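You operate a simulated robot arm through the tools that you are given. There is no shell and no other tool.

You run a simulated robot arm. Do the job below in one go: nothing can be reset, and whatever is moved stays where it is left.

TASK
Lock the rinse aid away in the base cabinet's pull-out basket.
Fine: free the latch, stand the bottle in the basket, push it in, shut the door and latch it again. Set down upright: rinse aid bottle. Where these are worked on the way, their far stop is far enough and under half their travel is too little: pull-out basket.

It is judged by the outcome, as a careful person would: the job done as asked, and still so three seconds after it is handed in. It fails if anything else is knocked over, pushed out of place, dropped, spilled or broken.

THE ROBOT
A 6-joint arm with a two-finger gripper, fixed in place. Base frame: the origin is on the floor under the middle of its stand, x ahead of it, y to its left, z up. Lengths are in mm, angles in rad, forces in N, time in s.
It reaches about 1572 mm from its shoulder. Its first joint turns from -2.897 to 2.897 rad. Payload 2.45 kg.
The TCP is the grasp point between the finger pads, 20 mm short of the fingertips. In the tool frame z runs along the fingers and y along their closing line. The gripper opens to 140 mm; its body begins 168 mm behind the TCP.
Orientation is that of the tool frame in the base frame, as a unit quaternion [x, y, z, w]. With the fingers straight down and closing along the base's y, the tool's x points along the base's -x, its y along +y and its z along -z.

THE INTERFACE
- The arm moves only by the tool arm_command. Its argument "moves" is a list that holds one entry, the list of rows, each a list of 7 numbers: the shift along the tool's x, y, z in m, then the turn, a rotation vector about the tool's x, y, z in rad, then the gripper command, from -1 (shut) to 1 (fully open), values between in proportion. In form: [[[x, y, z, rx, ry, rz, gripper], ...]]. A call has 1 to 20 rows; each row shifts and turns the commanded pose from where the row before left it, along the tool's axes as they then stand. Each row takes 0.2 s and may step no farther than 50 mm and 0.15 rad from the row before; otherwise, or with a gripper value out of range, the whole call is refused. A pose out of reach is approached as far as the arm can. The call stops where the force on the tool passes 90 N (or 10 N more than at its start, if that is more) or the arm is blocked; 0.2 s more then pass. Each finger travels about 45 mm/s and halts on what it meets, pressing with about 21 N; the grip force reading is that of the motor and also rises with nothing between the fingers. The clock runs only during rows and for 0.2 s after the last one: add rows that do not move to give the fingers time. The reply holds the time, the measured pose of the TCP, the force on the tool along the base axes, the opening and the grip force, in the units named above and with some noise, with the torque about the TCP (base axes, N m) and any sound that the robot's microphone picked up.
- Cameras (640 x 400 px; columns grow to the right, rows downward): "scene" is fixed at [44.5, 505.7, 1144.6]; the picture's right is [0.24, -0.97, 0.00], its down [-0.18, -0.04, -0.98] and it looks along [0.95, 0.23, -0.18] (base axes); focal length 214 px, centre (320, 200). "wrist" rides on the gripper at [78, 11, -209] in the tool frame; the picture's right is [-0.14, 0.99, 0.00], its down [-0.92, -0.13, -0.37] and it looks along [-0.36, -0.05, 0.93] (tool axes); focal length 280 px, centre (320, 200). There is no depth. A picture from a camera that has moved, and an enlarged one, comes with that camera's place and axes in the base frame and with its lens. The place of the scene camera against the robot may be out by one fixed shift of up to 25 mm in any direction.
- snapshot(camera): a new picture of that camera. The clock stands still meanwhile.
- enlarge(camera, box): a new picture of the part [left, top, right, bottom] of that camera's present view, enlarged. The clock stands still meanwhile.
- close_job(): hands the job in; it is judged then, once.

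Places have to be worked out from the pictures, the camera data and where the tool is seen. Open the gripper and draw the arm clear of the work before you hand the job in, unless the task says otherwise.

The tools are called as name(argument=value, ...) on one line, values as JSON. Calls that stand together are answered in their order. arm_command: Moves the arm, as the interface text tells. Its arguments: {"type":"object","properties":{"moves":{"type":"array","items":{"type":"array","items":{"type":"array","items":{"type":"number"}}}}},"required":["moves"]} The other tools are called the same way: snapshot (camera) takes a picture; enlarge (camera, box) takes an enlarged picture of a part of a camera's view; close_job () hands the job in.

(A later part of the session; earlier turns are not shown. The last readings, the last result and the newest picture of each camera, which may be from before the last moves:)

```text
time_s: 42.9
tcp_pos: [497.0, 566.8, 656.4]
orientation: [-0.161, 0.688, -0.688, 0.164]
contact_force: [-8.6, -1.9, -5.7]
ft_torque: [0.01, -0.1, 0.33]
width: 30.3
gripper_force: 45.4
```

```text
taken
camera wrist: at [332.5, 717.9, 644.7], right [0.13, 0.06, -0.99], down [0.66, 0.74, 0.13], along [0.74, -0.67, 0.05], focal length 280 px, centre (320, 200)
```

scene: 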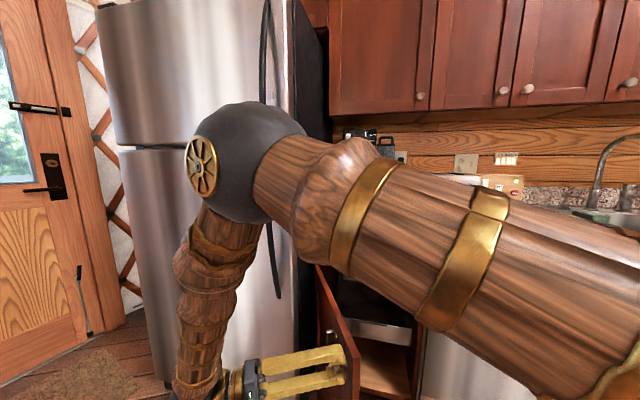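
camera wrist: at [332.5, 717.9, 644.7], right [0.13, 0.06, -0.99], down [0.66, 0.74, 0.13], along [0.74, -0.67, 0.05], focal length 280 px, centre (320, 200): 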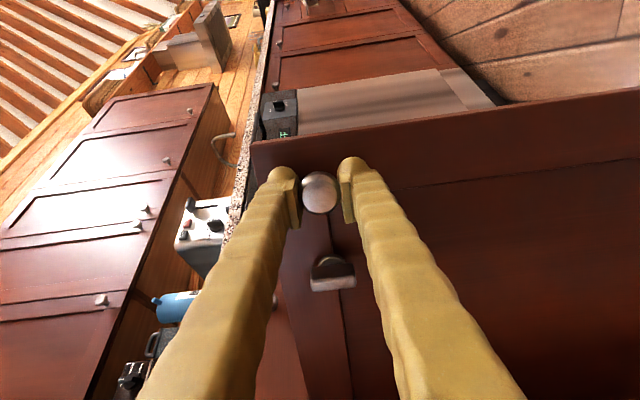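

The door is about 63° open and the basket can be glimpsed inside. I'll carry on towards 85–90°.

arm_command(moves=[[[-0.001, 0, -0.0122, 0, 0.03, 0, -1], [-0.001, 0, -0.0122, 0, 0.03, 0, -1], [-0.001, 0, -0.0122, 0, 0.03, 0, -1], [-0.001, 0, -0.0122, 0, 0.03, 0, -1], [-0.001, 0, -0.0122, 0, 0.03, 0, -1], [-0.001, 0, -0.0122, 0, 0.03, 0, -1], [-0.001, 0, -0.0122, 0, 0.03, 0, -1], [-0.001, 0, -0.0122, 0, 0.03, 0, -1], [-0.001, 0, -0.0122, 0, 0.03, 0, -1], [0, 0, 0, 0, 0, 0, -1]]])

snapshot(camera="scene")

snapshot(camera="wrist")

```text
time_s: 44.9
tcp_pos: [462.0, 634.0, 655.7]
orientation: [-0.073, 0.707, -0.699, 0.079]
contact_force: [-3.8, -2.3, 8.3]
ft_torque: [-0.17, 0.0, -0.79]
width: 30.4
gripper_force: 44.6
out of reach, approached as far as the arm can: row 7, 8, 9
stopped in row 9: the force on the tool passed its limit at 103 N (the readings are from after the stop); the commanded pose is now the measured one
```

```text
taken
```

scene: 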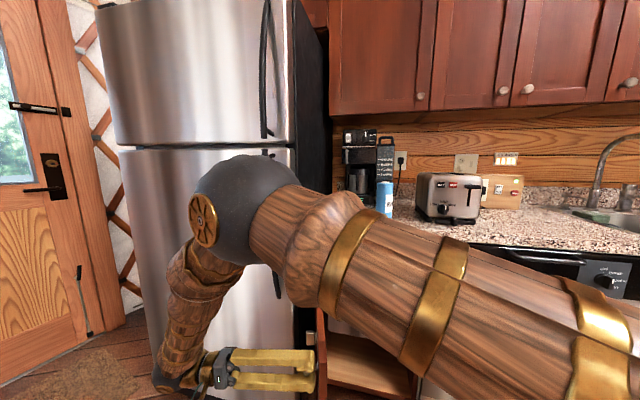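

```text
taken
camera wrist: at [341.4, 819.5, 646.2], right [0.14, 0.04, -0.99], down [0.82, 0.56, 0.14], along [0.56, -0.83, 0.04], focal length 280 px, centre (320, 200)
```

wrist: 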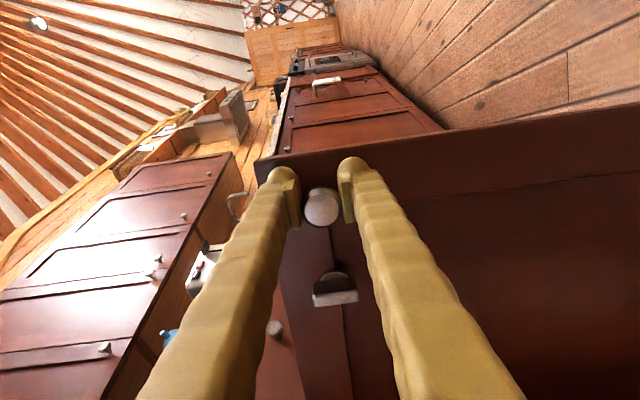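

The arm hit a joint limit with the door about 77° open. I'll release the knob and back away, unwinding the yaw as I go.

arm_command(moves=[[[0, 0, 0, 0, 0, 0, 0], [0, 0, 0, 0, 0, 0, 0], [0, 0, 0, 0, 0, 0, 0], [0, 0, -0.02, 0, -0.04, 0, 0], [0, 0, -0.025, 0, -0.04, 0, 0], [0, 0, -0.025, 0, -0.04, 0, 0], [0, 0, -0.025, 0, -0.04, 0, 0], [0, 0, 0, 0, 0, 0, 0]]])

snapshot(camera="wrist")

```text
time_s: 46.7
tcp_pos: [433.9, 695.3, 648.2]
orientation: [-0.132, 0.701, -0.687, 0.137]
contact_force: [0.7, 0.0, 0.2]
ft_torque: [0.0, 0.01, 0.03]
width: 70.0
gripper_force: 0.1
out of reach, approached as far as the arm can: row 4, 5, 6, 7
```

```text
taken
camera wrist: at [283.8, 859.4, 639.9], right [0.13, 0.07, -0.99], down [0.72, 0.68, 0.14], along [0.69, -0.73, 0.04], focal length 280 px, centre (320, 200)
```

wrist: 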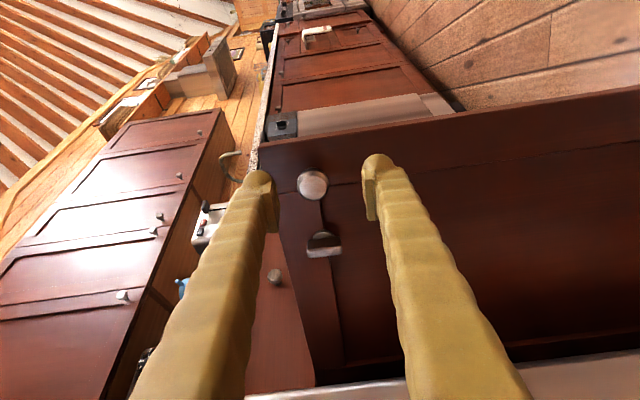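

The knob is released and the door stays put. I'll back away from the door edge and yaw the tool back to face the cabinet.

arm_command(moves=[[[0.0278, 0, -0.0112, 0, 0, 0, 0], [0.0278, 0, -0.0112, 0, 0, 0, 0], [0, 0, 0, 0, -0.132, 0, 0], [0, 0, 0, 0, -0.132, 0, 0], [0, 0, 0, 0, -0.132, 0, 0], [0, 0, 0, 0, -0.132, 0, 0], [0, 0, 0, 0, -0.132, 0, 0], [0, 0, 0, 0, -0.132, 0, 0], [0, 0, 0, 0, -0.132, 0, 0], [0, 0, 0, 0, -0.132, 0, 0], [0, 0, 0, 0, -0.132, 0, 0], [0, 0, 0, 0, 0, 0, 0]]])

snapshot(camera="scene")

```text
time_s: 49.3
tcp_pos: [373.3, 694.4, 650.3]
orientation: [-0.494, 0.503, -0.5, 0.504]
contact_force: [-0.1, -0.5, -0.1]
ft_torque: [-0.01, 0.0, -0.01]
width: 69.8
gripper_force: 0.0
```

```text
taken
```

scene: 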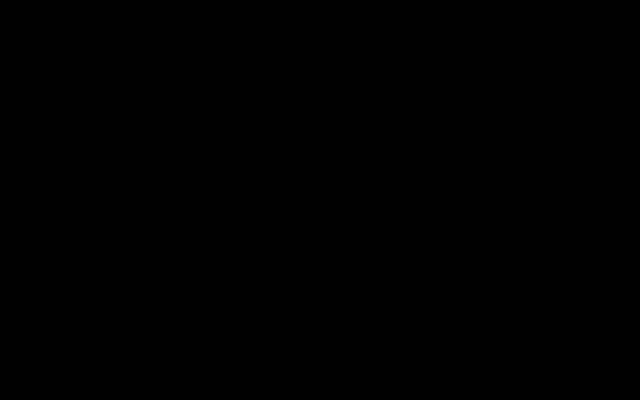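

The scene camera is simply covered by the elbow. I'll bring the hand round the door edge to face the opening and roll it so the wrist camera sits on top.

arm_command(moves=[[[0.045, 0, 0.01, 0, 0, 0, 0.3], [0.045, 0, 0.01, 0, 0, 0, 0.6], [0.045, 0, 0.01, 0, 0, 0, 1], [0.0275, -0.02, 0.035, 0, 0, 0, 1], [0.0275, -0.02, 0.035, 0, 0, 0, 1], [0.0275, -0.02, 0.035, 0, 0, 0, 1], [0.0275, -0.02, 0.035, 0, 0, 0, 1], [0, 0, 0, 0, 0, -0.1428, 1], [0, 0, 0, 0, 0, -0.1428, 1], [0, 0, 0, 0, 0, -0.1428, 1], [0, 0, 0, 0, 0, -0.1428, 1], [0, 0, 0, 0, 0, -0.1428, 1], [0, 0, 0, 0, 0, -0.1428, 1], [0, 0, 0, 0, 0, -0.1428, 1], [0, 0, 0, 0, 0, -0.1428, 1], [0, 0, 0, 0, 0, -0.1428, 1], [0, 0, 0, 0, 0, -0.1428, 1], [0, 0, 0, 0, 0, -0.1428, 1], [0, 0, 0, 0, 0, 0, 1]]])

snapshot(camera="scene")

snapshot(camera="wrist")

```text
time_s: 53.3
tcp_pos: [542.6, 448.3, 727.4]
orientation: [0.705, -0.007, 0.709, -0.002]
contact_force: [-0.1, 0.2, 0.2]
ft_torque: [-0.02, 0.01, 0.01]
width: 140.0
gripper_force: 0.0
```

```text
taken
```

scene: 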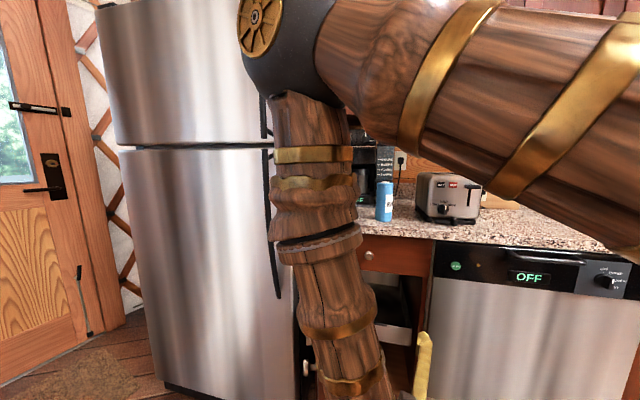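

```text
taken
camera wrist: at [332.6, 436.7, 803.7], right [-0.01, -0.99, -0.15], down [-0.36, 0.14, -0.92], along [0.93, 0.05, -0.36], focal length 280 px, centre (320, 200)
```

wrist: 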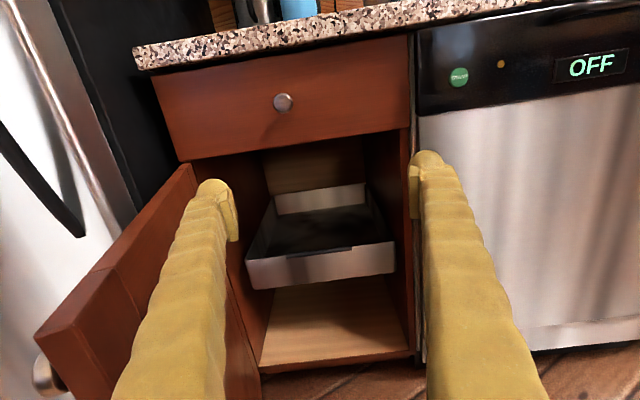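

The pull-out basket is a silver tray at mid height inside the cabinet. I'll zoom in for details such as a handle or cutout.

enlarge(camera="wrist", box=[220, 130, 430, 370])

enlarge(camera="wrist", box=[230, 170, 420, 300])

```text
1.67 times, centred on (325, 250) of wrist
camera zoom: at [332.6, 436.7, 803.7], right [-0.01, -0.99, -0.15], down [-0.36, 0.14, -0.92], along [0.93, 0.05, -0.36], focal length 467 px, centre (312, 117)
```

zoom: 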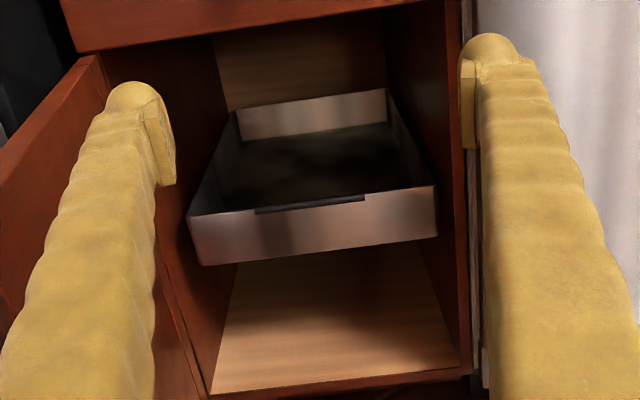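

```text
3.08 times, centred on (325, 235) of wrist
camera zoom: at [332.6, 436.7, 803.7], right [-0.01, -0.99, -0.15], down [-0.36, 0.14, -0.92], along [0.93, 0.05, -0.36], focal length 863 px, centre (305, 92)
```

zoom: 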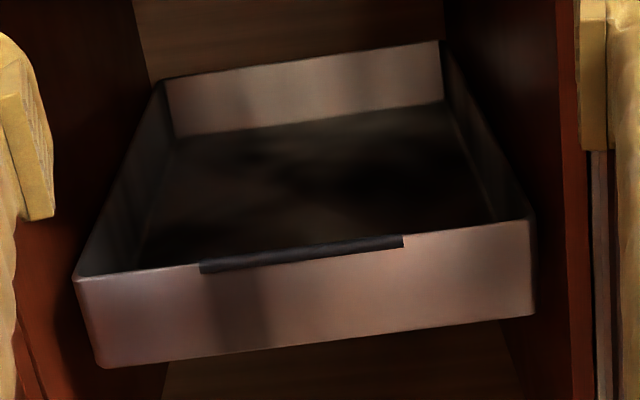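

The tray's front wall sits near x≈890 with its top edge about z≈465, spanning y≈318–658, with a dark grip strip in the middle. At 77° the door would foul the tray, so first I'll close the fingers and push the door further open from inside.

arm_command(moves=[[[-0.045, 0, 0, 0, 0, 0, -1], [-0.04, 0, 0, 0, 0, 0, -1], [0, -0.037, 0, 0, 0, 0, -1], [0, -0.037, 0, 0, 0, 0, -1], [0, -0.03, 0, 0, 0, 0, -1], [0, 0, 0, 0, 0, 0, -1], [0, 0, 0, 0, 0, 0, -1]]])

snapshot(camera="wrist")

snapshot(camera="scene")

```text
time_s: 54.9
tcp_pos: [543.0, 554.9, 643.4]
orientation: [0.705, -0.008, 0.709, -0.002]
contact_force: [-0.2, 0.6, 0.2]
ft_torque: [-0.04, -0.03, -0.02]
width: 0.0
gripper_force: 2.7
```

```text
taken
camera wrist: at [334.2, 543.3, 719.6], right [-0.01, -0.99, -0.15], down [-0.36, 0.14, -0.92], along [0.93, 0.05, -0.36], focal length 280 px, centre (320, 200)
```

wrist: 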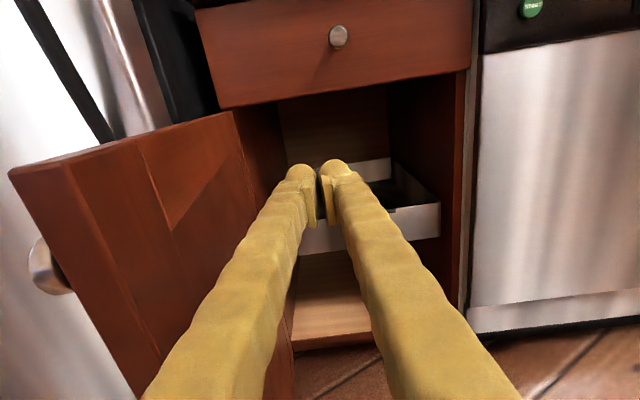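

```text
taken
```

scene: 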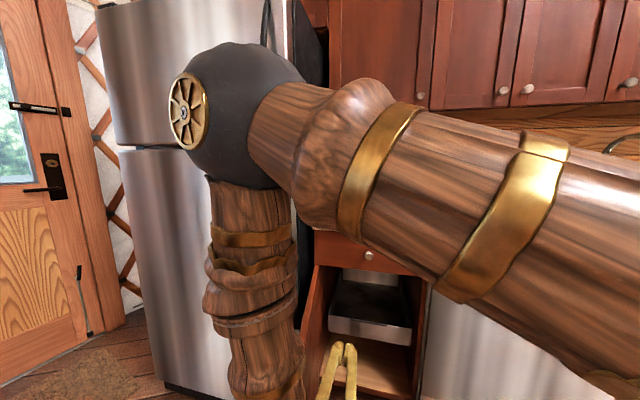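

The fingers are still clear of the door. I'll push gently in +Y in small steps and watch the force.

arm_command(moves=[[[0, -0.015, 0, 0, 0, 0, -1], [0, -0.015, 0, 0, 0, 0, -1], [0, -0.015, 0, 0, 0, 0, -1], [0, -0.015, 0, 0, 0, 0, -1], [0, -0.015, 0, 0, 0, 0, -1], [0, 0, 0, 0, 0, 0, -1]]])

snapshot(camera="wrist")

```text
time_s: 56.3
tcp_pos: [543.7, 627.8, 646.1]
orientation: [0.705, -0.007, 0.709, -0.002]
contact_force: [0.3, -0.5, 0.0]
ft_torque: [0.03, -0.01, 0.0]
width: 0.0
gripper_force: 21.1
```

```text
taken
camera wrist: at [334.0, 616.7, 721.9], right [-0.01, -0.99, -0.15], down [-0.36, 0.14, -0.92], along [0.93, 0.05, -0.36], focal length 280 px, centre (320, 200)
```

wrist: 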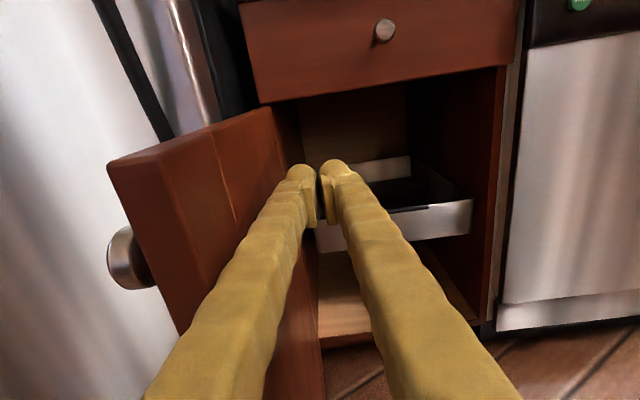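

The door's free edge is now near (435, 695), around 87° open, and it moves with almost no force. I'll ease it a little further.

arm_command(moves=[[[0, -0.008, 0, 0, 0, 0, -1], [0, -0.008, 0, 0, 0, 0, -1], [0, -0.008, 0, 0, 0, 0, -1], [0, 0, 0, 0, 0, 0, -1]]])

snapshot(camera="wrist")

snapshot(camera="scene")

```text
time_s: 57.3
tcp_pos: [544.1, 652.5, 645.2]
orientation: [0.705, -0.007, 0.709, -0.003]
contact_force: [-0.1, 0.0, -0.4]
ft_torque: [0.04, 0.01, 0.01]
width: 0.0
gripper_force: 21.2
```

```text
taken
camera wrist: at [334.8, 640.6, 721.2], right [-0.01, -0.99, -0.15], down [-0.36, 0.14, -0.92], along [0.93, 0.05, -0.36], focal length 280 px, centre (320, 200)
```

wrist: 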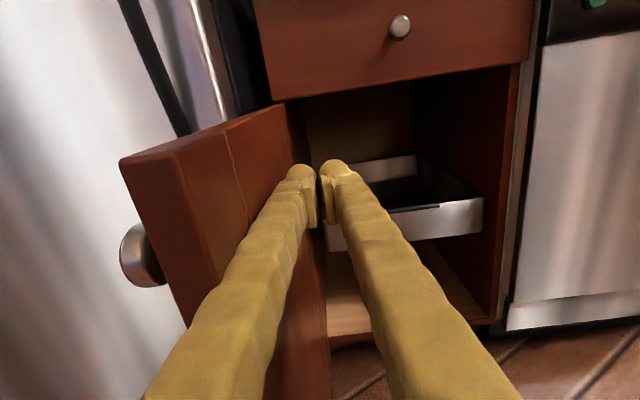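

```text
taken
```

scene: 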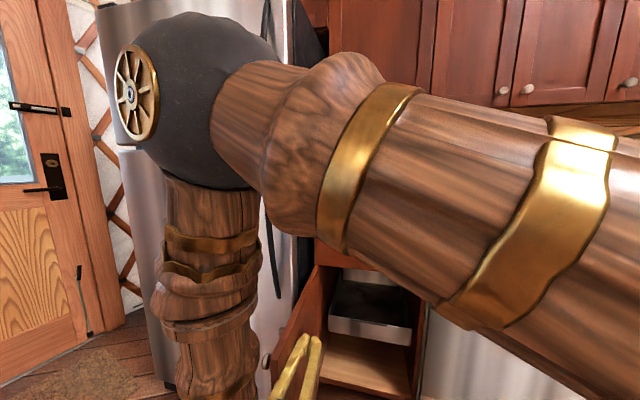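

The door is now about 90° open and clear of the tray's path. I'll move back to the tray's centreline, pitch the tool 45° down, and look at the front wall from closer.

arm_command(moves=[[[0, 0.041, 0, 0, 0, 0, -1], [0, 0.041, 0, 0, 0, 0, -1], [0, 0.041, 0, 0, 0, 0, -1], [0, 0.041, 0, 0, 0, 0, -1], [0, 0, 0, 0, -0.131, 0, -1], [0, 0, 0, 0, -0.131, 0, -1], [0, 0, 0, 0, -0.131, 0, -1], [0, 0, 0, 0, -0.131, 0, -1], [0, 0, 0, 0, -0.131, 0, -1], [0, 0, 0, 0, -0.131, 0, -1], [0, 0, 0, 0, 0, 0, -1]]])

snapshot(camera="wrist")

snapshot(camera="scene")

```text
time_s: 59.7
tcp_pos: [542.9, 487.7, 642.3]
orientation: [0.923, -0.004, 0.385, -0.004]
contact_force: [0.3, 0.9, 1.2]
ft_torque: [0.01, 0.0, -0.01]
width: 0.0
gripper_force: 21.3
```

```text
taken
camera wrist: at [449.8, 474.3, 845.0], right [-0.1, -0.99, -0.11], down [-0.91, 0.14, -0.39], along [0.4, 0.06, -0.91], focal length 280 px, centre (320, 200)
```

wrist: 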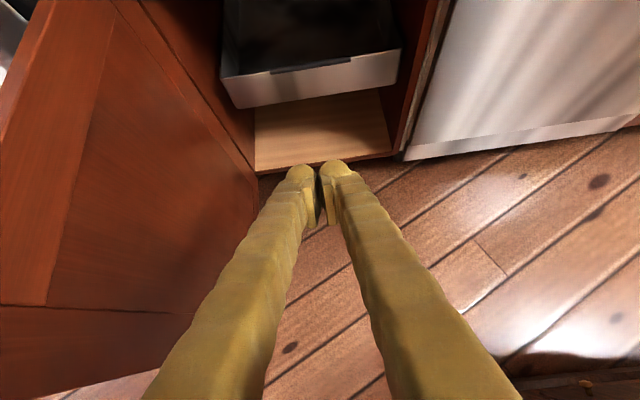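

```text
taken
```

scene: 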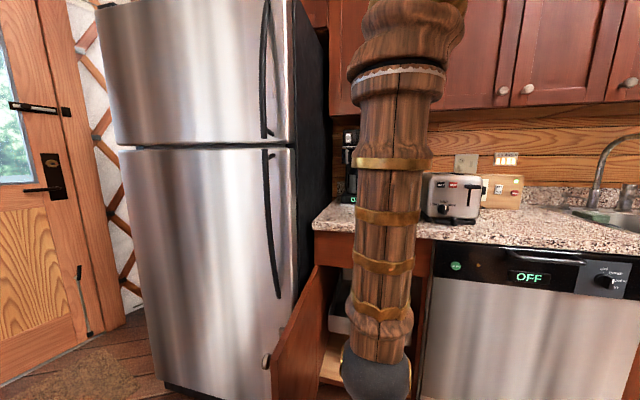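

Reachable with no warnings. I'll zoom on the tray front from this second viewpoint to fix its position.

enlarge(camera="wrist", box=[200, 0, 420, 137])

```text
2.91 times, centred on (310, 68) of wrist
camera zoom: at [449.8, 474.3, 845.0], right [-0.1, -0.99, -0.11], down [-0.91, 0.14, -0.39], along [0.4, 0.06, -0.91], focal length 816 px, centre (349, 582)
```

zoom: 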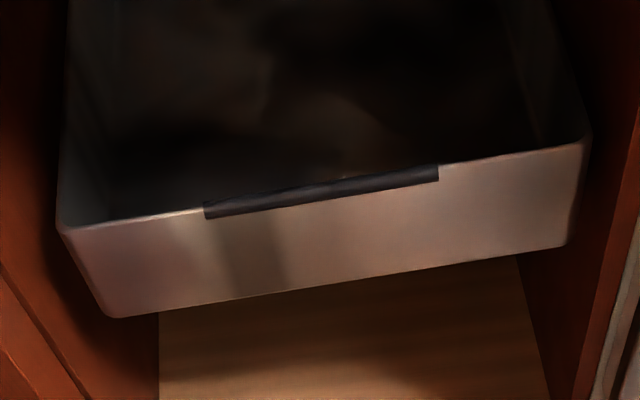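

The front wall works out at about x≈920, top edge z≈448, spanning y≈308–669, with the dark grip strip centred near y=489. I'll come in low, stopping with the fingertips just ahead of and above the wall.

arm_command(moves=[[[0.0019, 0, 0.0423, 0, 0, 0, -1], [0.0019, 0, 0.0423, 0, 0, 0, -1], [0.0019, 0, 0.0423, 0, 0, 0, -1], [0.0019, 0, 0.0423, 0, 0, 0, -1], [0.0019, 0, 0.0423, 0, 0, 0, -1], [0.0274, 0, 0.0291, 0, 0, 0, -1], [0.0274, 0, 0.0291, 0, 0, 0, -1], [0.0274, 0, 0.0291, 0, 0, 0, -1], [0.0274, 0, 0.0291, 0, 0, 0, -1], [0, 0, 0, 0, 0, 0, -1]]])

snapshot(camera="wrist")

snapshot(camera="scene")

```text
time_s: 61.9
tcp_pos: [859.3, 490.3, 496.1]
orientation: [0.923, -0.006, 0.385, -0.004]
contact_force: [0.5, 0.2, -0.3]
ft_torque: [0.01, 0.0, 0.0]
width: 0.0
gripper_force: 21.0
```

```text
taken
camera wrist: at [766.4, 476.4, 698.3], right [-0.1, -0.99, -0.11], down [-0.91, 0.14, -0.39], along [0.4, 0.06, -0.91], focal length 280 px, centre (320, 200)
```

wrist: 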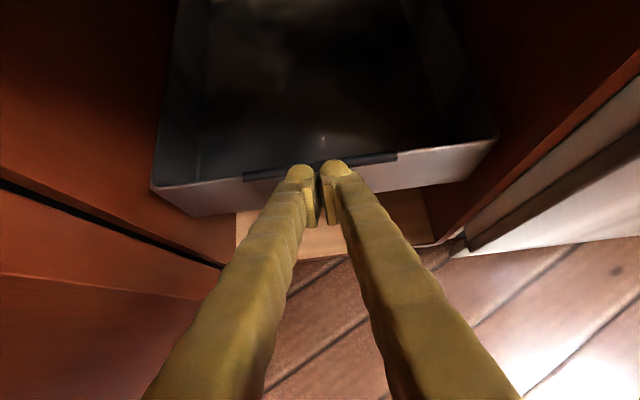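

```text
taken
```

scene: 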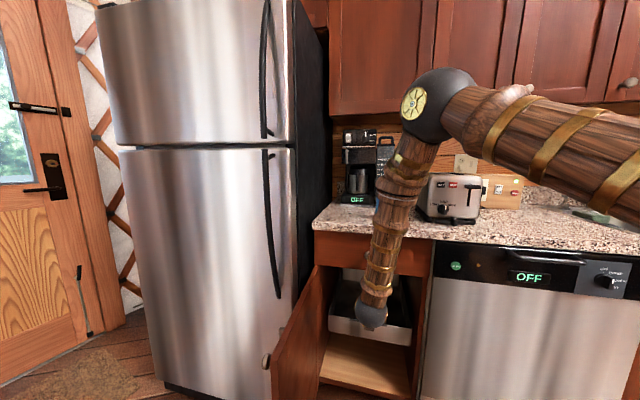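

The wall is confirmed at x≈918.5, top z≈451. I'll pass the closed fingertips over it and lower them inside behind the wall.

arm_command(moves=[[[0.0227, 0, 0.0258, 0, 0, 0, -1], [0.0227, 0, 0.0258, 0, 0, 0, -1], [0.0227, 0, 0.0258, 0, 0, 0, -1], [-0.0118, 0, 0.0117, 0, 0, 0, -1], [-0.0118, 0, 0.0117, 0, 0, 0, -1], [-0.0118, 0, 0.0117, 0, 0, 0, -1], [0, 0, 0, 0, 0, 0, -1]]])

snapshot(camera="wrist")

```text
time_s: 62.8
tcp_pos: [959.3, 491.5, 485.6]
orientation: [0.924, -0.003, 0.384, -0.004]
contact_force: [-5.2, -1.6, -1.4]
ft_torque: [0.44, -1.26, 0.12]
width: 0.0
gripper_force: 21.1
stopped in row 4: the force on the tool passed its limit at 104 N (the readings are from after the stop); the commanded pose is now the measured one
```

```text
taken
camera wrist: at [866.4, 476.8, 687.7], right [-0.1, -0.99, -0.11], down [-0.91, 0.14, -0.39], along [0.4, 0.06, -0.91], focal length 280 px, centre (320, 200)
```

wrist: 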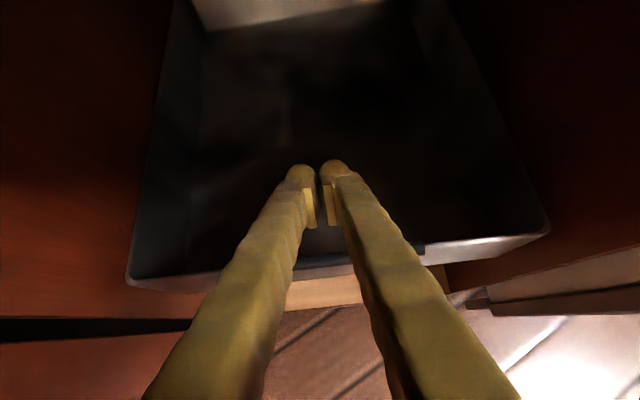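

The stop torque points to the camera housing on top of the gripper touching the cabinet rail above. I'll back out over the wall and roll the tool half a turn so the camera hangs below instead.

arm_command(moves=[[[-0.0186, 0, -0.021, 0, 0, 0, -1], [-0.0186, 0, -0.021, 0, 0, 0, -1], [-0.0186, 0, -0.021, 0, 0, 0, -1], [-0.0186, 0, -0.021, 0, 0, 0, -1], [-0.0186, 0, -0.021, 0, 0, 0, -1], [-0.0186, 0, -0.021, 0, 0, 0, -1], [0, 0, 0, 0, 0, 0.1496, -1], [0, 0, 0, 0, 0, 0.1496, -1], [0, 0, 0, 0, 0, 0.1496, -1], [0, 0, 0, 0, 0, 0.1496, -1], [0, 0, 0, 0, 0, 0.1496, -1], [0, 0, 0, 0, 0, 0.1496, -1], [0, 0, 0, 0, 0, 0.1496, -1], [0, 0, 0, 0, 0, 0.1496, -1], [0, 0, 0, 0, 0, 0.1496, -1], [0, 0, 0, 0, 0, 0.1496, -1], [0, 0, 0, 0, 0, 0.1496, -1]]])

arm_command(moves=[[[0, 0, 0, 0, 0, 0.1496, -1], [0, 0, 0, 0, 0, 0.1496, -1], [0, 0, 0, 0, 0, 0.1496, -1], [0, 0, 0, 0, 0, 0.1496, -1], [0, 0, 0, 0, 0, 0.1496, -1], [0, 0, 0, 0, 0, 0.1496, -1], [0, 0, 0, 0, 0, 0.1496, -1], [0, 0, 0, 0, 0, 0.1496, -1], [0, 0, 0, 0, 0, 0.1496, -1], [0, 0, 0, 0, 0, 0.1496, -1], [0, 0, 0, 0, 0, 0, -1]]])

snapshot(camera="wrist")

snapshot(camera="scene")

```text
time_s: 66.4
tcp_pos: [790.5, 491.3, 496.1]
orientation: [-0.625, 0.68, -0.257, 0.285]
contact_force: [0.1, 0.1, 0.0]
ft_torque: [0.01, -0.02, 0.0]
width: 0.0
gripper_force: 21.1
```

```text
time_s: 68.8
tcp_pos: [793.0, 493.9, 497.2]
orientation: [0.003, 0.924, 0.0, 0.382]
contact_force: [0.3, 0.1, -0.2]
ft_torque: [-0.01, 0.03, 0.05]
width: 0.1
gripper_force: 21.2
out of reach, approached as far as the arm can: row 10
```

```text
taken
camera wrist: at [591.2, 504.1, 589.3], right [0.1, 0.99, 0.1], down [0.39, -0.13, 0.91], along [0.91, -0.06, -0.4], focal length 280 px, centre (320, 200)
```

wrist: 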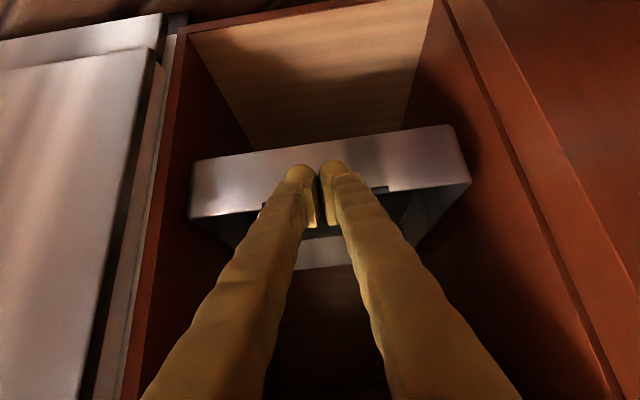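

```text
taken
```

scene: 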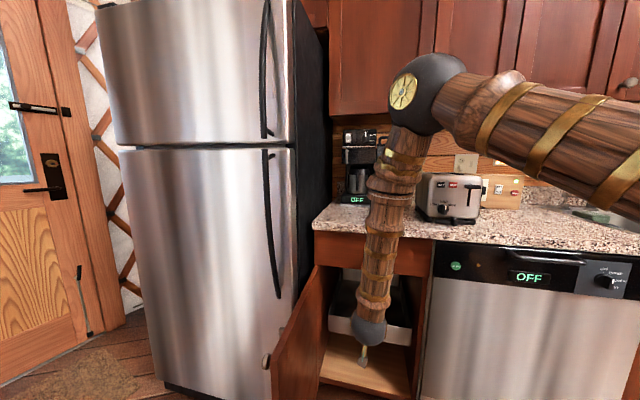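

The roll is done (just at the wrist's roll limit), so the camera is now below. I'll back the roll off slightly and go in over the wall again, then lower.

arm_command(moves=[[[-0.0283, -0.001, 0.0315, 0, 0, -0.06, -1], [-0.0283, -0.001, 0.0315, 0, 0, 0, -1], [-0.0283, -0.001, 0.0315, 0, 0, 0, -1], [-0.0283, -0.001, 0.0315, 0, 0, 0, -1], [0.0118, 0, 0.0118, 0, 0, 0, -1], [0.0118, 0, 0.0118, 0, 0, 0, -1], [0.0118, 0, 0.0118, 0, 0, 0, -1], [0, 0, 0, 0, 0, 0, -1]]])

snapshot(camera="wrist")

```text
time_s: 70.6
tcp_pos: [963.2, 492.4, 438.3]
orientation: [-0.024, 0.923, -0.007, 0.384]
contact_force: [0.3, 0.6, 0.3]
ft_torque: [0.0, 0.01, -0.01]
width: 0.3
gripper_force: 21.4
```

```text
taken
camera wrist: at [760.5, 497.3, 529.6], right [0.06, 1.0, 0.07], down [0.39, -0.08, 0.92], along [0.92, -0.03, -0.4], focal length 280 px, centre (320, 200)
```

wrist: 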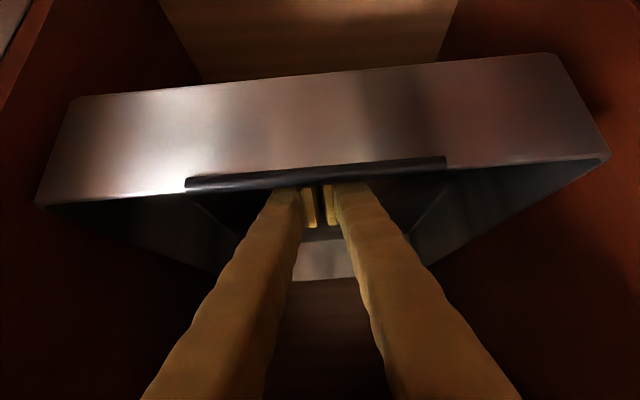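

No contact this time, and the fingertips are hidden behind the tray's front wall. I'll pull toward the robot gently and watch the force.

arm_command(moves=[[[0.0106, 0, -0.0106, 0, 0, 0, -1], [0.0106, 0, -0.0106, 0, 0, 0, -1], [0.0106, 0, -0.0106, 0, 0, 0, -1], [0.0106, 0, -0.0106, 0, 0, 0, -1], [0.0106, 0, -0.0106, 0, 0, 0, -1], [0.0106, 0, -0.0106, 0, 0, 0, -1], [0, 0, 0, 0, 0, 0, -1]]])

snapshot(camera="wrist")

snapshot(camera="scene")

```text
time_s: 72.2
tcp_pos: [873.1, 488.8, 439.0]
orientation: [-0.024, 0.923, -0.007, 0.384]
contact_force: [-0.6, -0.4, 0.2]
ft_torque: [0.03, -0.03, 0.02]
width: 0.2
gripper_force: 21.2
```

```text
taken
camera wrist: at [670.2, 493.4, 530.0], right [0.06, 1.0, 0.07], down [0.39, -0.08, 0.92], along [0.92, -0.03, -0.4], focal length 280 px, centre (320, 200)
```

wrist: 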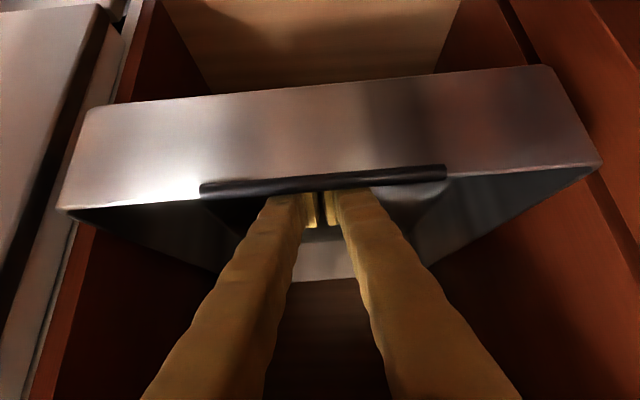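

```text
taken
```

scene: 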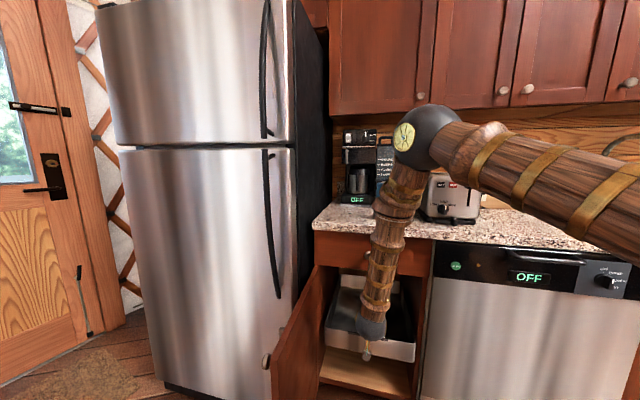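

The tray is sliding out with the fingers. I'll keep pulling.

arm_command(moves=[[[0.0141, 0, -0.0141, 0, 0, 0, -1], [0.0141, 0, -0.0141, 0, 0, 0, -1], [0.0141, 0, -0.0141, 0, 0, 0, -1], [0.0141, 0, -0.0141, 0, 0, 0, -1], [0.0141, 0, -0.0141, 0, 0, 0, -1], [0.0141, 0, -0.0141, 0, 0, 0, -1], [0.0141, 0, -0.0141, 0, 0, 0, -1], [0.0141, 0, -0.0141, 0, 0, 0, -1], [0, 0, 0, 0, 0, 0, -1]]])

snapshot(camera="wrist")

snapshot(camera="scene")

```text
time_s: 74.2
tcp_pos: [740.8, 513.0, 455.9]
orientation: [-0.027, 0.924, -0.016, 0.381]
contact_force: [-0.7, -0.4, -0.1]
ft_torque: [-0.01, -0.02, 0.0]
width: 0.0
gripper_force: 21.2
out of reach, approached as far as the arm can: row 5, 6, 7, 8
```

```text
taken
camera wrist: at [538.9, 519.4, 548.7], right [0.06, 1.0, 0.05], down [0.4, -0.07, 0.92], along [0.92, -0.04, -0.4], focal length 280 px, centre (320, 200)
```

wrist: 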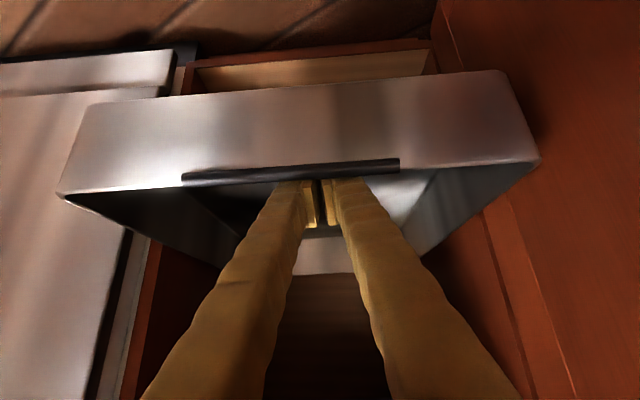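

```text
taken
```

scene: 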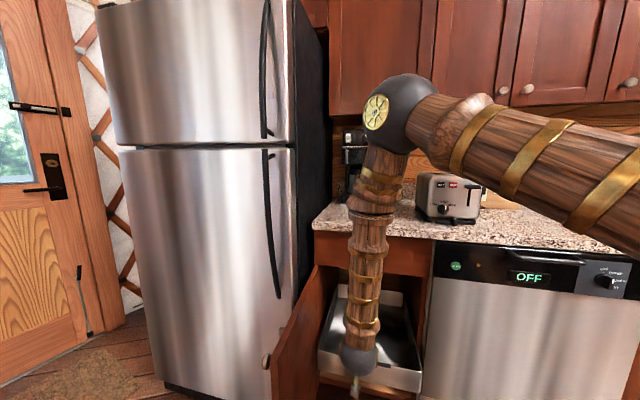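

The tray front is now near x≈720 (about 200 mm out), but the wrist roll limit made the hand drift up. I'll roll back a bit for margin, re-seat the hook lower, and keep pulling.

arm_command(moves=[[[0.0, 0, 0.0, 0, 0, -0.1, -1], [0, 0, 0, 0, 0, -0.05, -1], [0.0062, -0.0191, 0.0233, 0, 0, 0, -1], [0.0138, 0.0029, -0.0141, 0, 0, 0, -1], [0.0138, 0.0029, -0.0141, 0, 0, 0, -1], [0.0138, 0.0029, -0.0141, 0, 0, 0, -1], [0.0138, 0.0029, -0.0141, 0, 0, 0, -1], [0, 0, 0, 0, 0, 0, -1]]])

snapshot(camera="wrist")

```text
time_s: 76.0
tcp_pos: [676.1, 494.8, 436.8]
orientation: [-0.093, 0.919, -0.039, 0.381]
contact_force: [0.2, -0.3, -0.2]
ft_torque: [0.01, -0.01, -0.03]
width: 0.2
gripper_force: 21.0
```

```text
taken
camera wrist: at [473.6, 487.7, 528.5], right [-0.05, 1.0, -0.04], down [0.39, 0.06, 0.92], along [0.92, 0.03, -0.4], focal length 280 px, centre (320, 200)
```

wrist: 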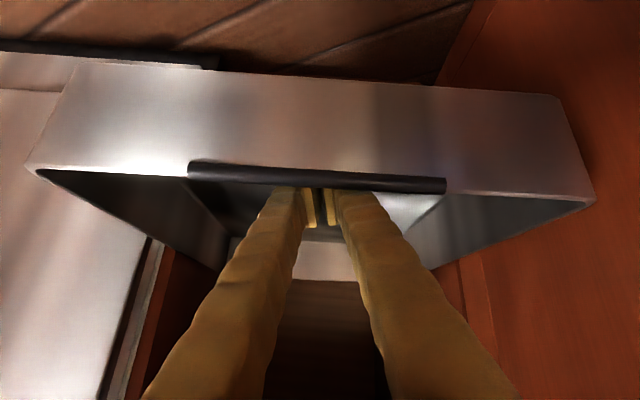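

The front is now near x≈627, about 290 mm out. I'll continue gently to find the far stop.

arm_command(moves=[[[0.0104, 0.0022, -0.0106, 0, 0, 0, -1], [0.0104, 0.0022, -0.0106, 0, 0, 0, -1], [0.0104, 0.0022, -0.0106, 0, 0, 0, -1], [0.0104, 0.0022, -0.0106, 0, 0, 0, -1], [0, 0, 0, 0, 0, 0, -1]]])

snapshot(camera="wrist")

snapshot(camera="scene")

```text
time_s: 77.2
tcp_pos: [634.0, 513.6, 449.3]
orientation: [-0.095, 0.919, -0.042, 0.38]
contact_force: [-0.3, -0.6, -0.1]
ft_torque: [0.03, 0.02, 0.03]
width: 0.0
gripper_force: 21.1
out of reach, approached as far as the arm can: row 1, 2, 3, 4
```

```text
taken
camera wrist: at [431.7, 508.3, 541.1], right [-0.05, 1.0, -0.05], down [0.4, 0.07, 0.92], along [0.92, 0.02, -0.4], focal length 280 px, centre (320, 200)
```

wrist: 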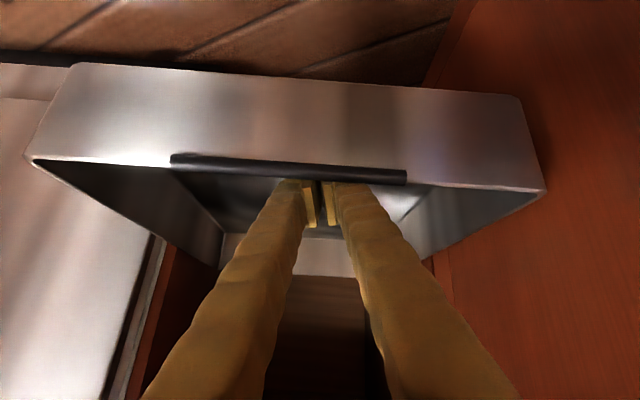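

```text
taken
```

scene: 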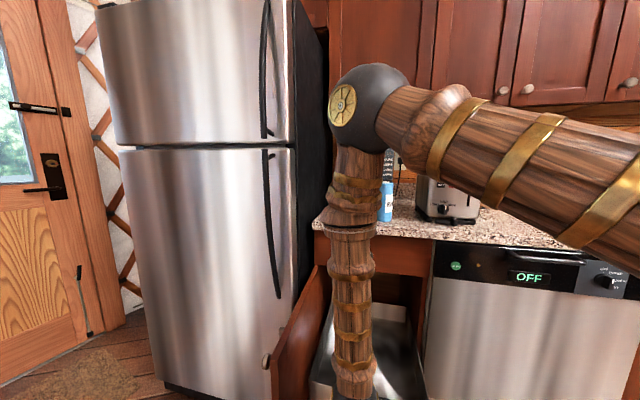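

The tray is now about 320 mm out (front at x≈599), well past half of any possible travel for its ~400 mm depth. I'll unhook upward and lift the hand clear in front of the counter.

arm_command(moves=[[[-0.0104, -0.0022, 0.0106, 0, 0, 0, -1], [-0.0207, -0.0044, -0.0212, 0, 0, 0, -1], [-0.0207, -0.0044, -0.0212, 0, 0, 0, -1], [-0.0207, -0.0044, -0.0212, 0, 0, 0, -1], [-0.0342, -0.0127, -0.0282, 0, 0, 0, -1], [-0.0342, -0.0127, -0.0282, 0, 0, 0, -1], [-0.0342, -0.0127, -0.0282, 0, 0, 0, -1], [-0.0342, -0.0127, -0.0282, 0, 0, 0, -1], [-0.0342, -0.0127, -0.0282, 0, 0, 0, -1], [-0.0342, -0.0127, -0.0282, 0, 0, 0, -1], [-0.0342, -0.0127, -0.0282, 0, 0, 0, -1], [-0.0342, -0.0127, -0.0282, 0, 0, 0, -1], [-0.0342, -0.0127, -0.0282, 0, 0, 0, -1], [-0.0342, -0.0127, -0.0282, 0, 0, 0, -1], [-0.0342, -0.0127, -0.0282, 0, 0, 0, -1], [-0.0342, -0.0127, -0.0282, 0, 0, 0, -1], [0, 0, 0, 0, 0, 0, -1]]])

snapshot(camera="scene")

snapshot(camera="wrist")

```text
time_s: 80.8
tcp_pos: [715.2, 441.3, 1084.4]
orientation: [-0.094, 0.919, -0.036, 0.382]
contact_force: [0.4, -0.1, -0.4]
ft_torque: [-0.02, -0.03, -0.02]
width: 0.0
gripper_force: 20.5
```

```text
taken
```

scene: 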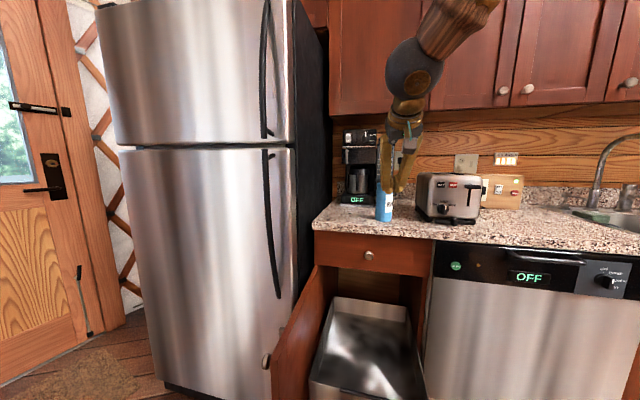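

```text
taken
camera wrist: at [511.2, 434.8, 1175.9], right [-0.05, 1.0, -0.04], down [0.39, 0.06, 0.92], along [0.92, 0.03, -0.39], focal length 280 px, centre (320, 200)
```

wrist: 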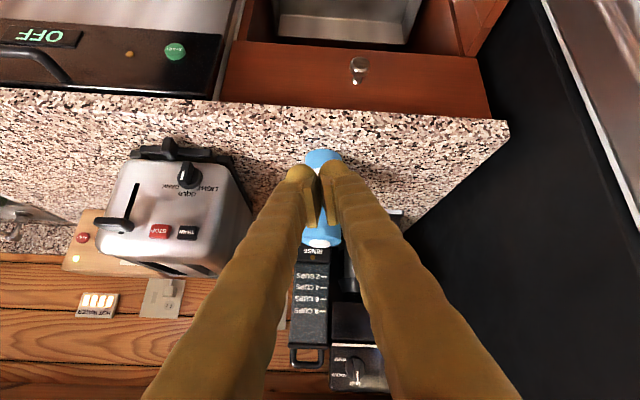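

The tray is out and empty, and the door stands open. Now I'll swing the hand back to the fingers-down wrist branch, pivoting about the wrist, ready for a top grasp of the bottle.

arm_command(moves=[[[0.0198, -0.0368, -0.0029, 0.1205, 0.065, 0, 0], [0.0198, -0.0368, -0.0029, 0.1205, 0.065, 0, 0], [0.0198, -0.0368, -0.0029, 0.1205, 0.065, 0, 0], [0.0198, -0.0368, -0.0029, 0.1205, 0.065, 0, 0], [0.0282, 0.0282, -0.0026, -0.0926, 0.0926, 0, 1], [0.0282, 0.0282, -0.0026, -0.0926, 0.0926, 0, 1], [0.0282, 0.0282, -0.0026, -0.0926, 0.0926, 0, 1], [0.0282, 0.0282, -0.0026, -0.0926, 0.0926, 0, 1], [0.0282, 0.0282, -0.0026, -0.0926, 0.0926, 0, 1], [0.0282, 0.0282, -0.0026, -0.0926, 0.0926, 0, 1], [0, 0, 0, 0, 0, 0, 1]]])

snapshot(camera="wrist")

snapshot(camera="scene")

```text
time_s: 83.2
tcp_pos: [499.0, 445.1, 994.4]
orientation: [0.004, 1.0, 0.008, 0.002]
contact_force: [-0.1, 0.7, 0.9]
ft_torque: [0.0, 0.01, 0.06]
width: 140.2
gripper_force: 0.1
```

```text
taken
camera wrist: at [420.2, 452.2, 1202.9], right [0.14, 0.99, 0.02], down [0.92, -0.14, 0.37], along [0.37, -0.04, -0.93], focal length 280 px, centre (320, 200)
```

wrist: 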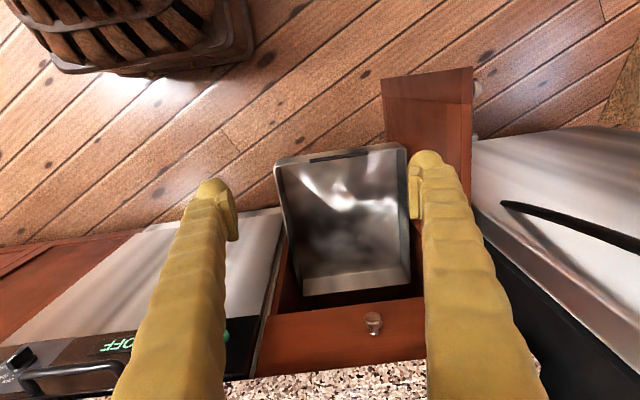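

```text
taken
```

scene: 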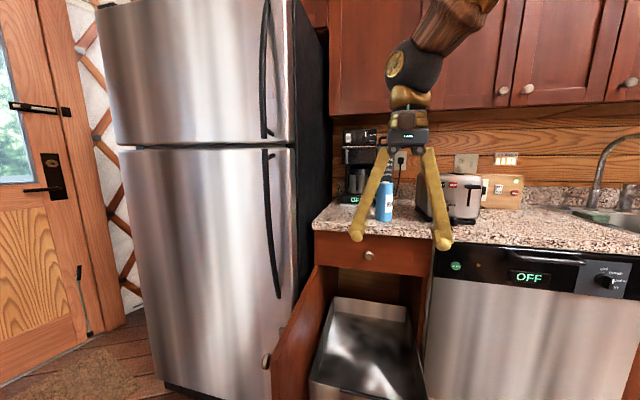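

The hand is straight down and fully open. The tray's front edge reads x≈590, y 315–673. I'll move up and forward to look down at the bottle.

arm_command(moves=[[[-0.0376, 0, -0.0258, 0, 0, 0, 1], [-0.0376, 0, -0.0258, 0, 0, 0, 1], [-0.0376, 0, -0.0258, 0, 0, 0, 1], [-0.0376, 0, -0.0258, 0, 0, 0, 1], [-0.0376, 0, -0.0258, 0, 0, 0, 1], [-0.0376, 0, -0.0258, 0, 0, 0, 1], [-0.0376, 0, -0.0258, 0, 0, 0, 1], [-0.0376, 0, -0.0258, 0, 0, 0, 1], [0, 0, 0, 0, 0, 0, 1]]])

snapshot(camera="wrist")

snapshot(camera="scene")

```text
time_s: 85.2
tcp_pos: [801.0, 440.4, 1204.2]
orientation: [0.003, 1.0, 0.007, 0.002]
contact_force: [-0.2, 0.6, 0.5]
ft_torque: [-0.01, 0.02, 0.0]
width: 140.1
gripper_force: 0.1
```

```text
taken
camera wrist: at [722.4, 448.2, 1412.0], right [0.14, 0.99, 0.02], down [0.92, -0.14, 0.37], along [0.37, -0.04, -0.93], focal length 280 px, centre (320, 200)
```

wrist: 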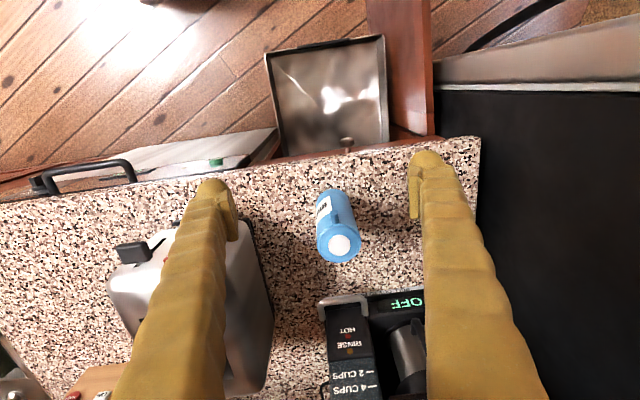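

```text
taken
```

scene: 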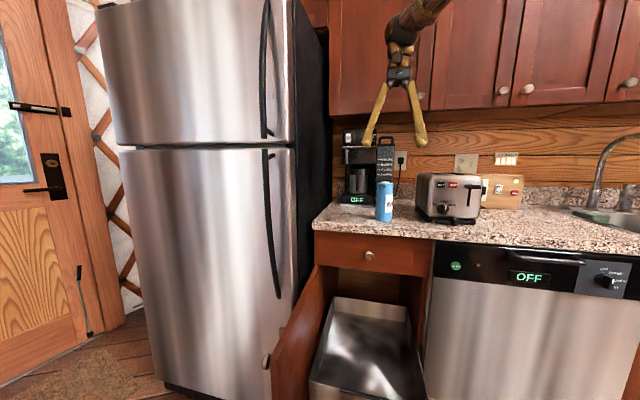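

The bottle is clearly seen between the fingers. I'll zoom to pin its axis and check clearance to the toaster and coffee maker.

enlarge(camera="wrist", box=[270, 170, 410, 290])

enlarge(camera="scene", box=[350, 150, 430, 230])

```text
3.33 times, centred on (340, 230) of wrist
camera zoom: at [722.4, 448.2, 1412.0], right [0.14, 0.99, 0.02], down [0.92, -0.14, 0.37], along [0.37, -0.04, -0.93], focal length 935 px, centre (253, 100)
```

zoom: 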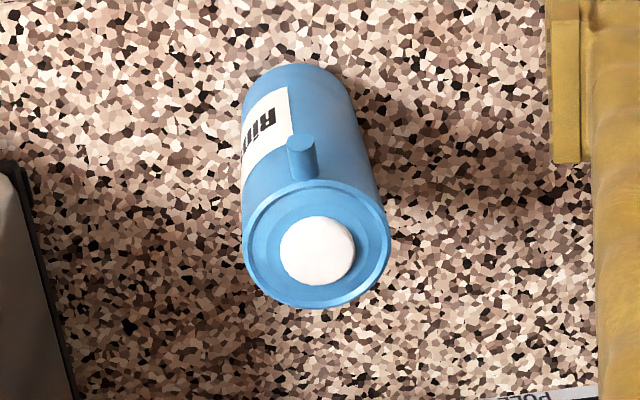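

```text
5.00 times, centred on (390, 190) of scene
camera zoom: at [44.5, 505.7, 1144.6], right [0.24, -0.97, 0.0], down [-0.18, -0.04, -0.98], along [0.95, 0.23, -0.18], focal length 1072 px, centre (-30, 250)
```

zoom: 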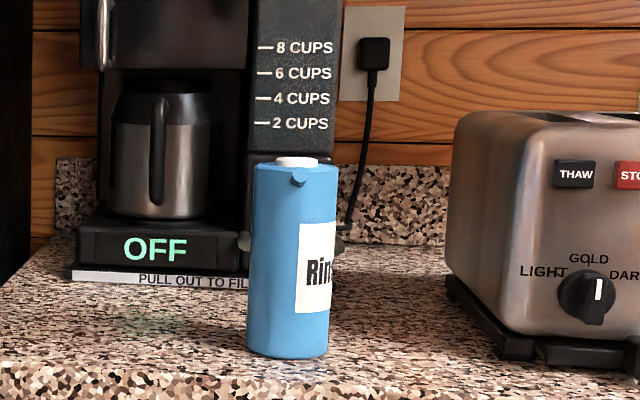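

I put the bottle axis at about (930, 450), base near z≈915, top ≈1066, diameter ≈64 mm, with the toaster's side at y≈318. I'll centre above it, level the tool, and narrow the opening to 100 mm for toaster clearance.

arm_command(moves=[[[-0.043, 0.0033, 0, 0.016, 0.004, -0.008, 0.43], [-0.043, 0.0033, 0, 0, 0, 0, 0.43], [-0.043, 0.0033, 0, 0, 0, 0, 0.43], [0, 0, 0, 0, 0, 0, 0.43]]])

snapshot(camera="wrist")

enlarge(camera="scene", box=[330, 60, 470, 240])

```text
time_s: 86.2
tcp_pos: [929.3, 450.3, 1201.3]
orientation: [-0.001, 1.0, 0.0, 0.002]
contact_force: [-0.5, -0.2, -0.4]
ft_torque: [-0.03, 0.01, -0.04]
width: 100.1
gripper_force: 0.1
```

```text
taken
camera wrist: at [852.4, 461.8, 1409.9], right [0.14, 0.99, 0.0], down [0.92, -0.13, 0.37], along [0.37, -0.05, -0.93], focal length 280 px, centre (320, 200)
```

wrist: 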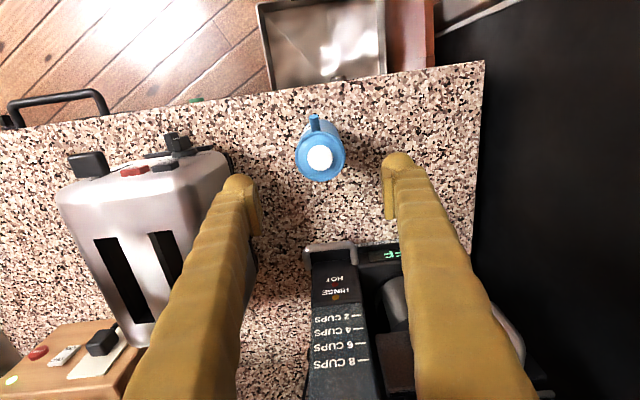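

```text
2.22 times, centred on (400, 150) of scene
camera zoom: at [44.5, 505.7, 1144.6], right [0.24, -0.97, 0.0], down [-0.18, -0.04, -0.98], along [0.95, 0.23, -0.18], focal length 477 px, centre (142, 311)
```

zoom: 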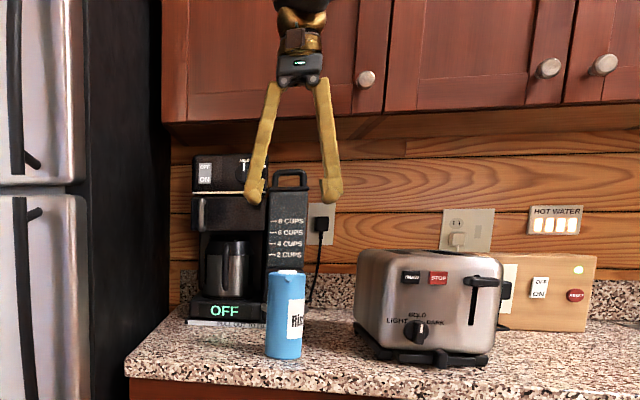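

The cap projects right under the TCP at (930, 451). I'll descend around the bottle and close at about mid-height.

arm_command(moves=[[[0, 0, 0.042, 0, 0, 0, 0.43], [0, 0, 0.042, 0, 0, 0, 0.43], [0, 0, 0.042, 0, 0, 0, 0.43], [0, 0, 0.042, 0, 0, 0, 0.43], [0, 0, 0.042, 0, 0, 0, 0.43], [0, 0, 0, 0, 0, 0, 0.43]]])

snapshot(camera="wrist")

enlarge(camera="scene", box=[330, 120, 470, 240])

```text
time_s: 87.6
tcp_pos: [930.2, 450.5, 991.3]
orientation: [-0.001, 1.0, -0.001, 0.0]
contact_force: [-0.1, -0.2, 0.4]
ft_torque: [0.01, 0.01, -0.02]
width: 100.1
gripper_force: 0.0
```

```text
taken
camera wrist: at [852.5, 460.5, 1200.1], right [0.14, 0.99, 0.0], down [0.92, -0.13, 0.37], along [0.37, -0.05, -0.93], focal length 280 px, centre (320, 200)
```

wrist: 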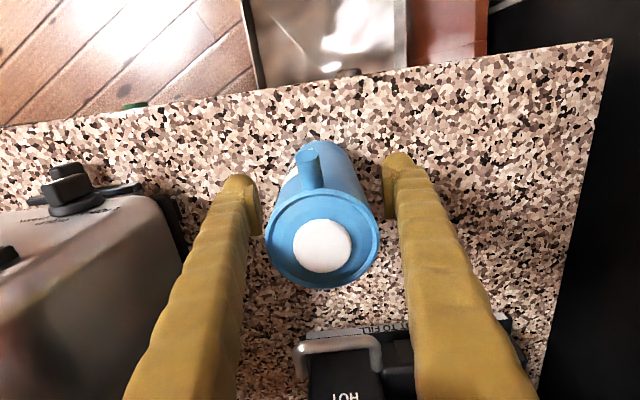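

```text
3.33 times, centred on (400, 180) of scene
camera zoom: at [44.5, 505.7, 1144.6], right [0.24, -0.97, 0.0], down [-0.18, -0.04, -0.98], along [0.95, 0.23, -0.18], focal length 715 px, centre (53, 267)
```

zoom: 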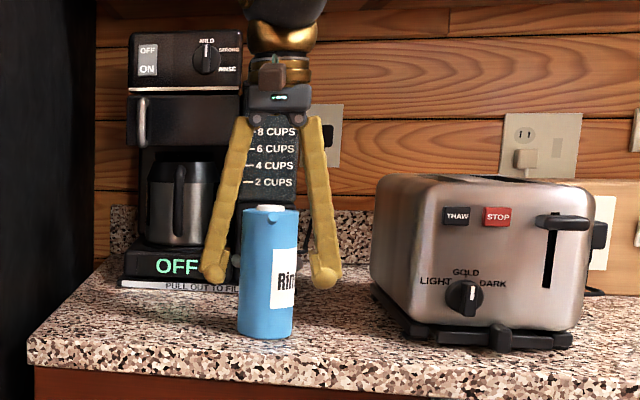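

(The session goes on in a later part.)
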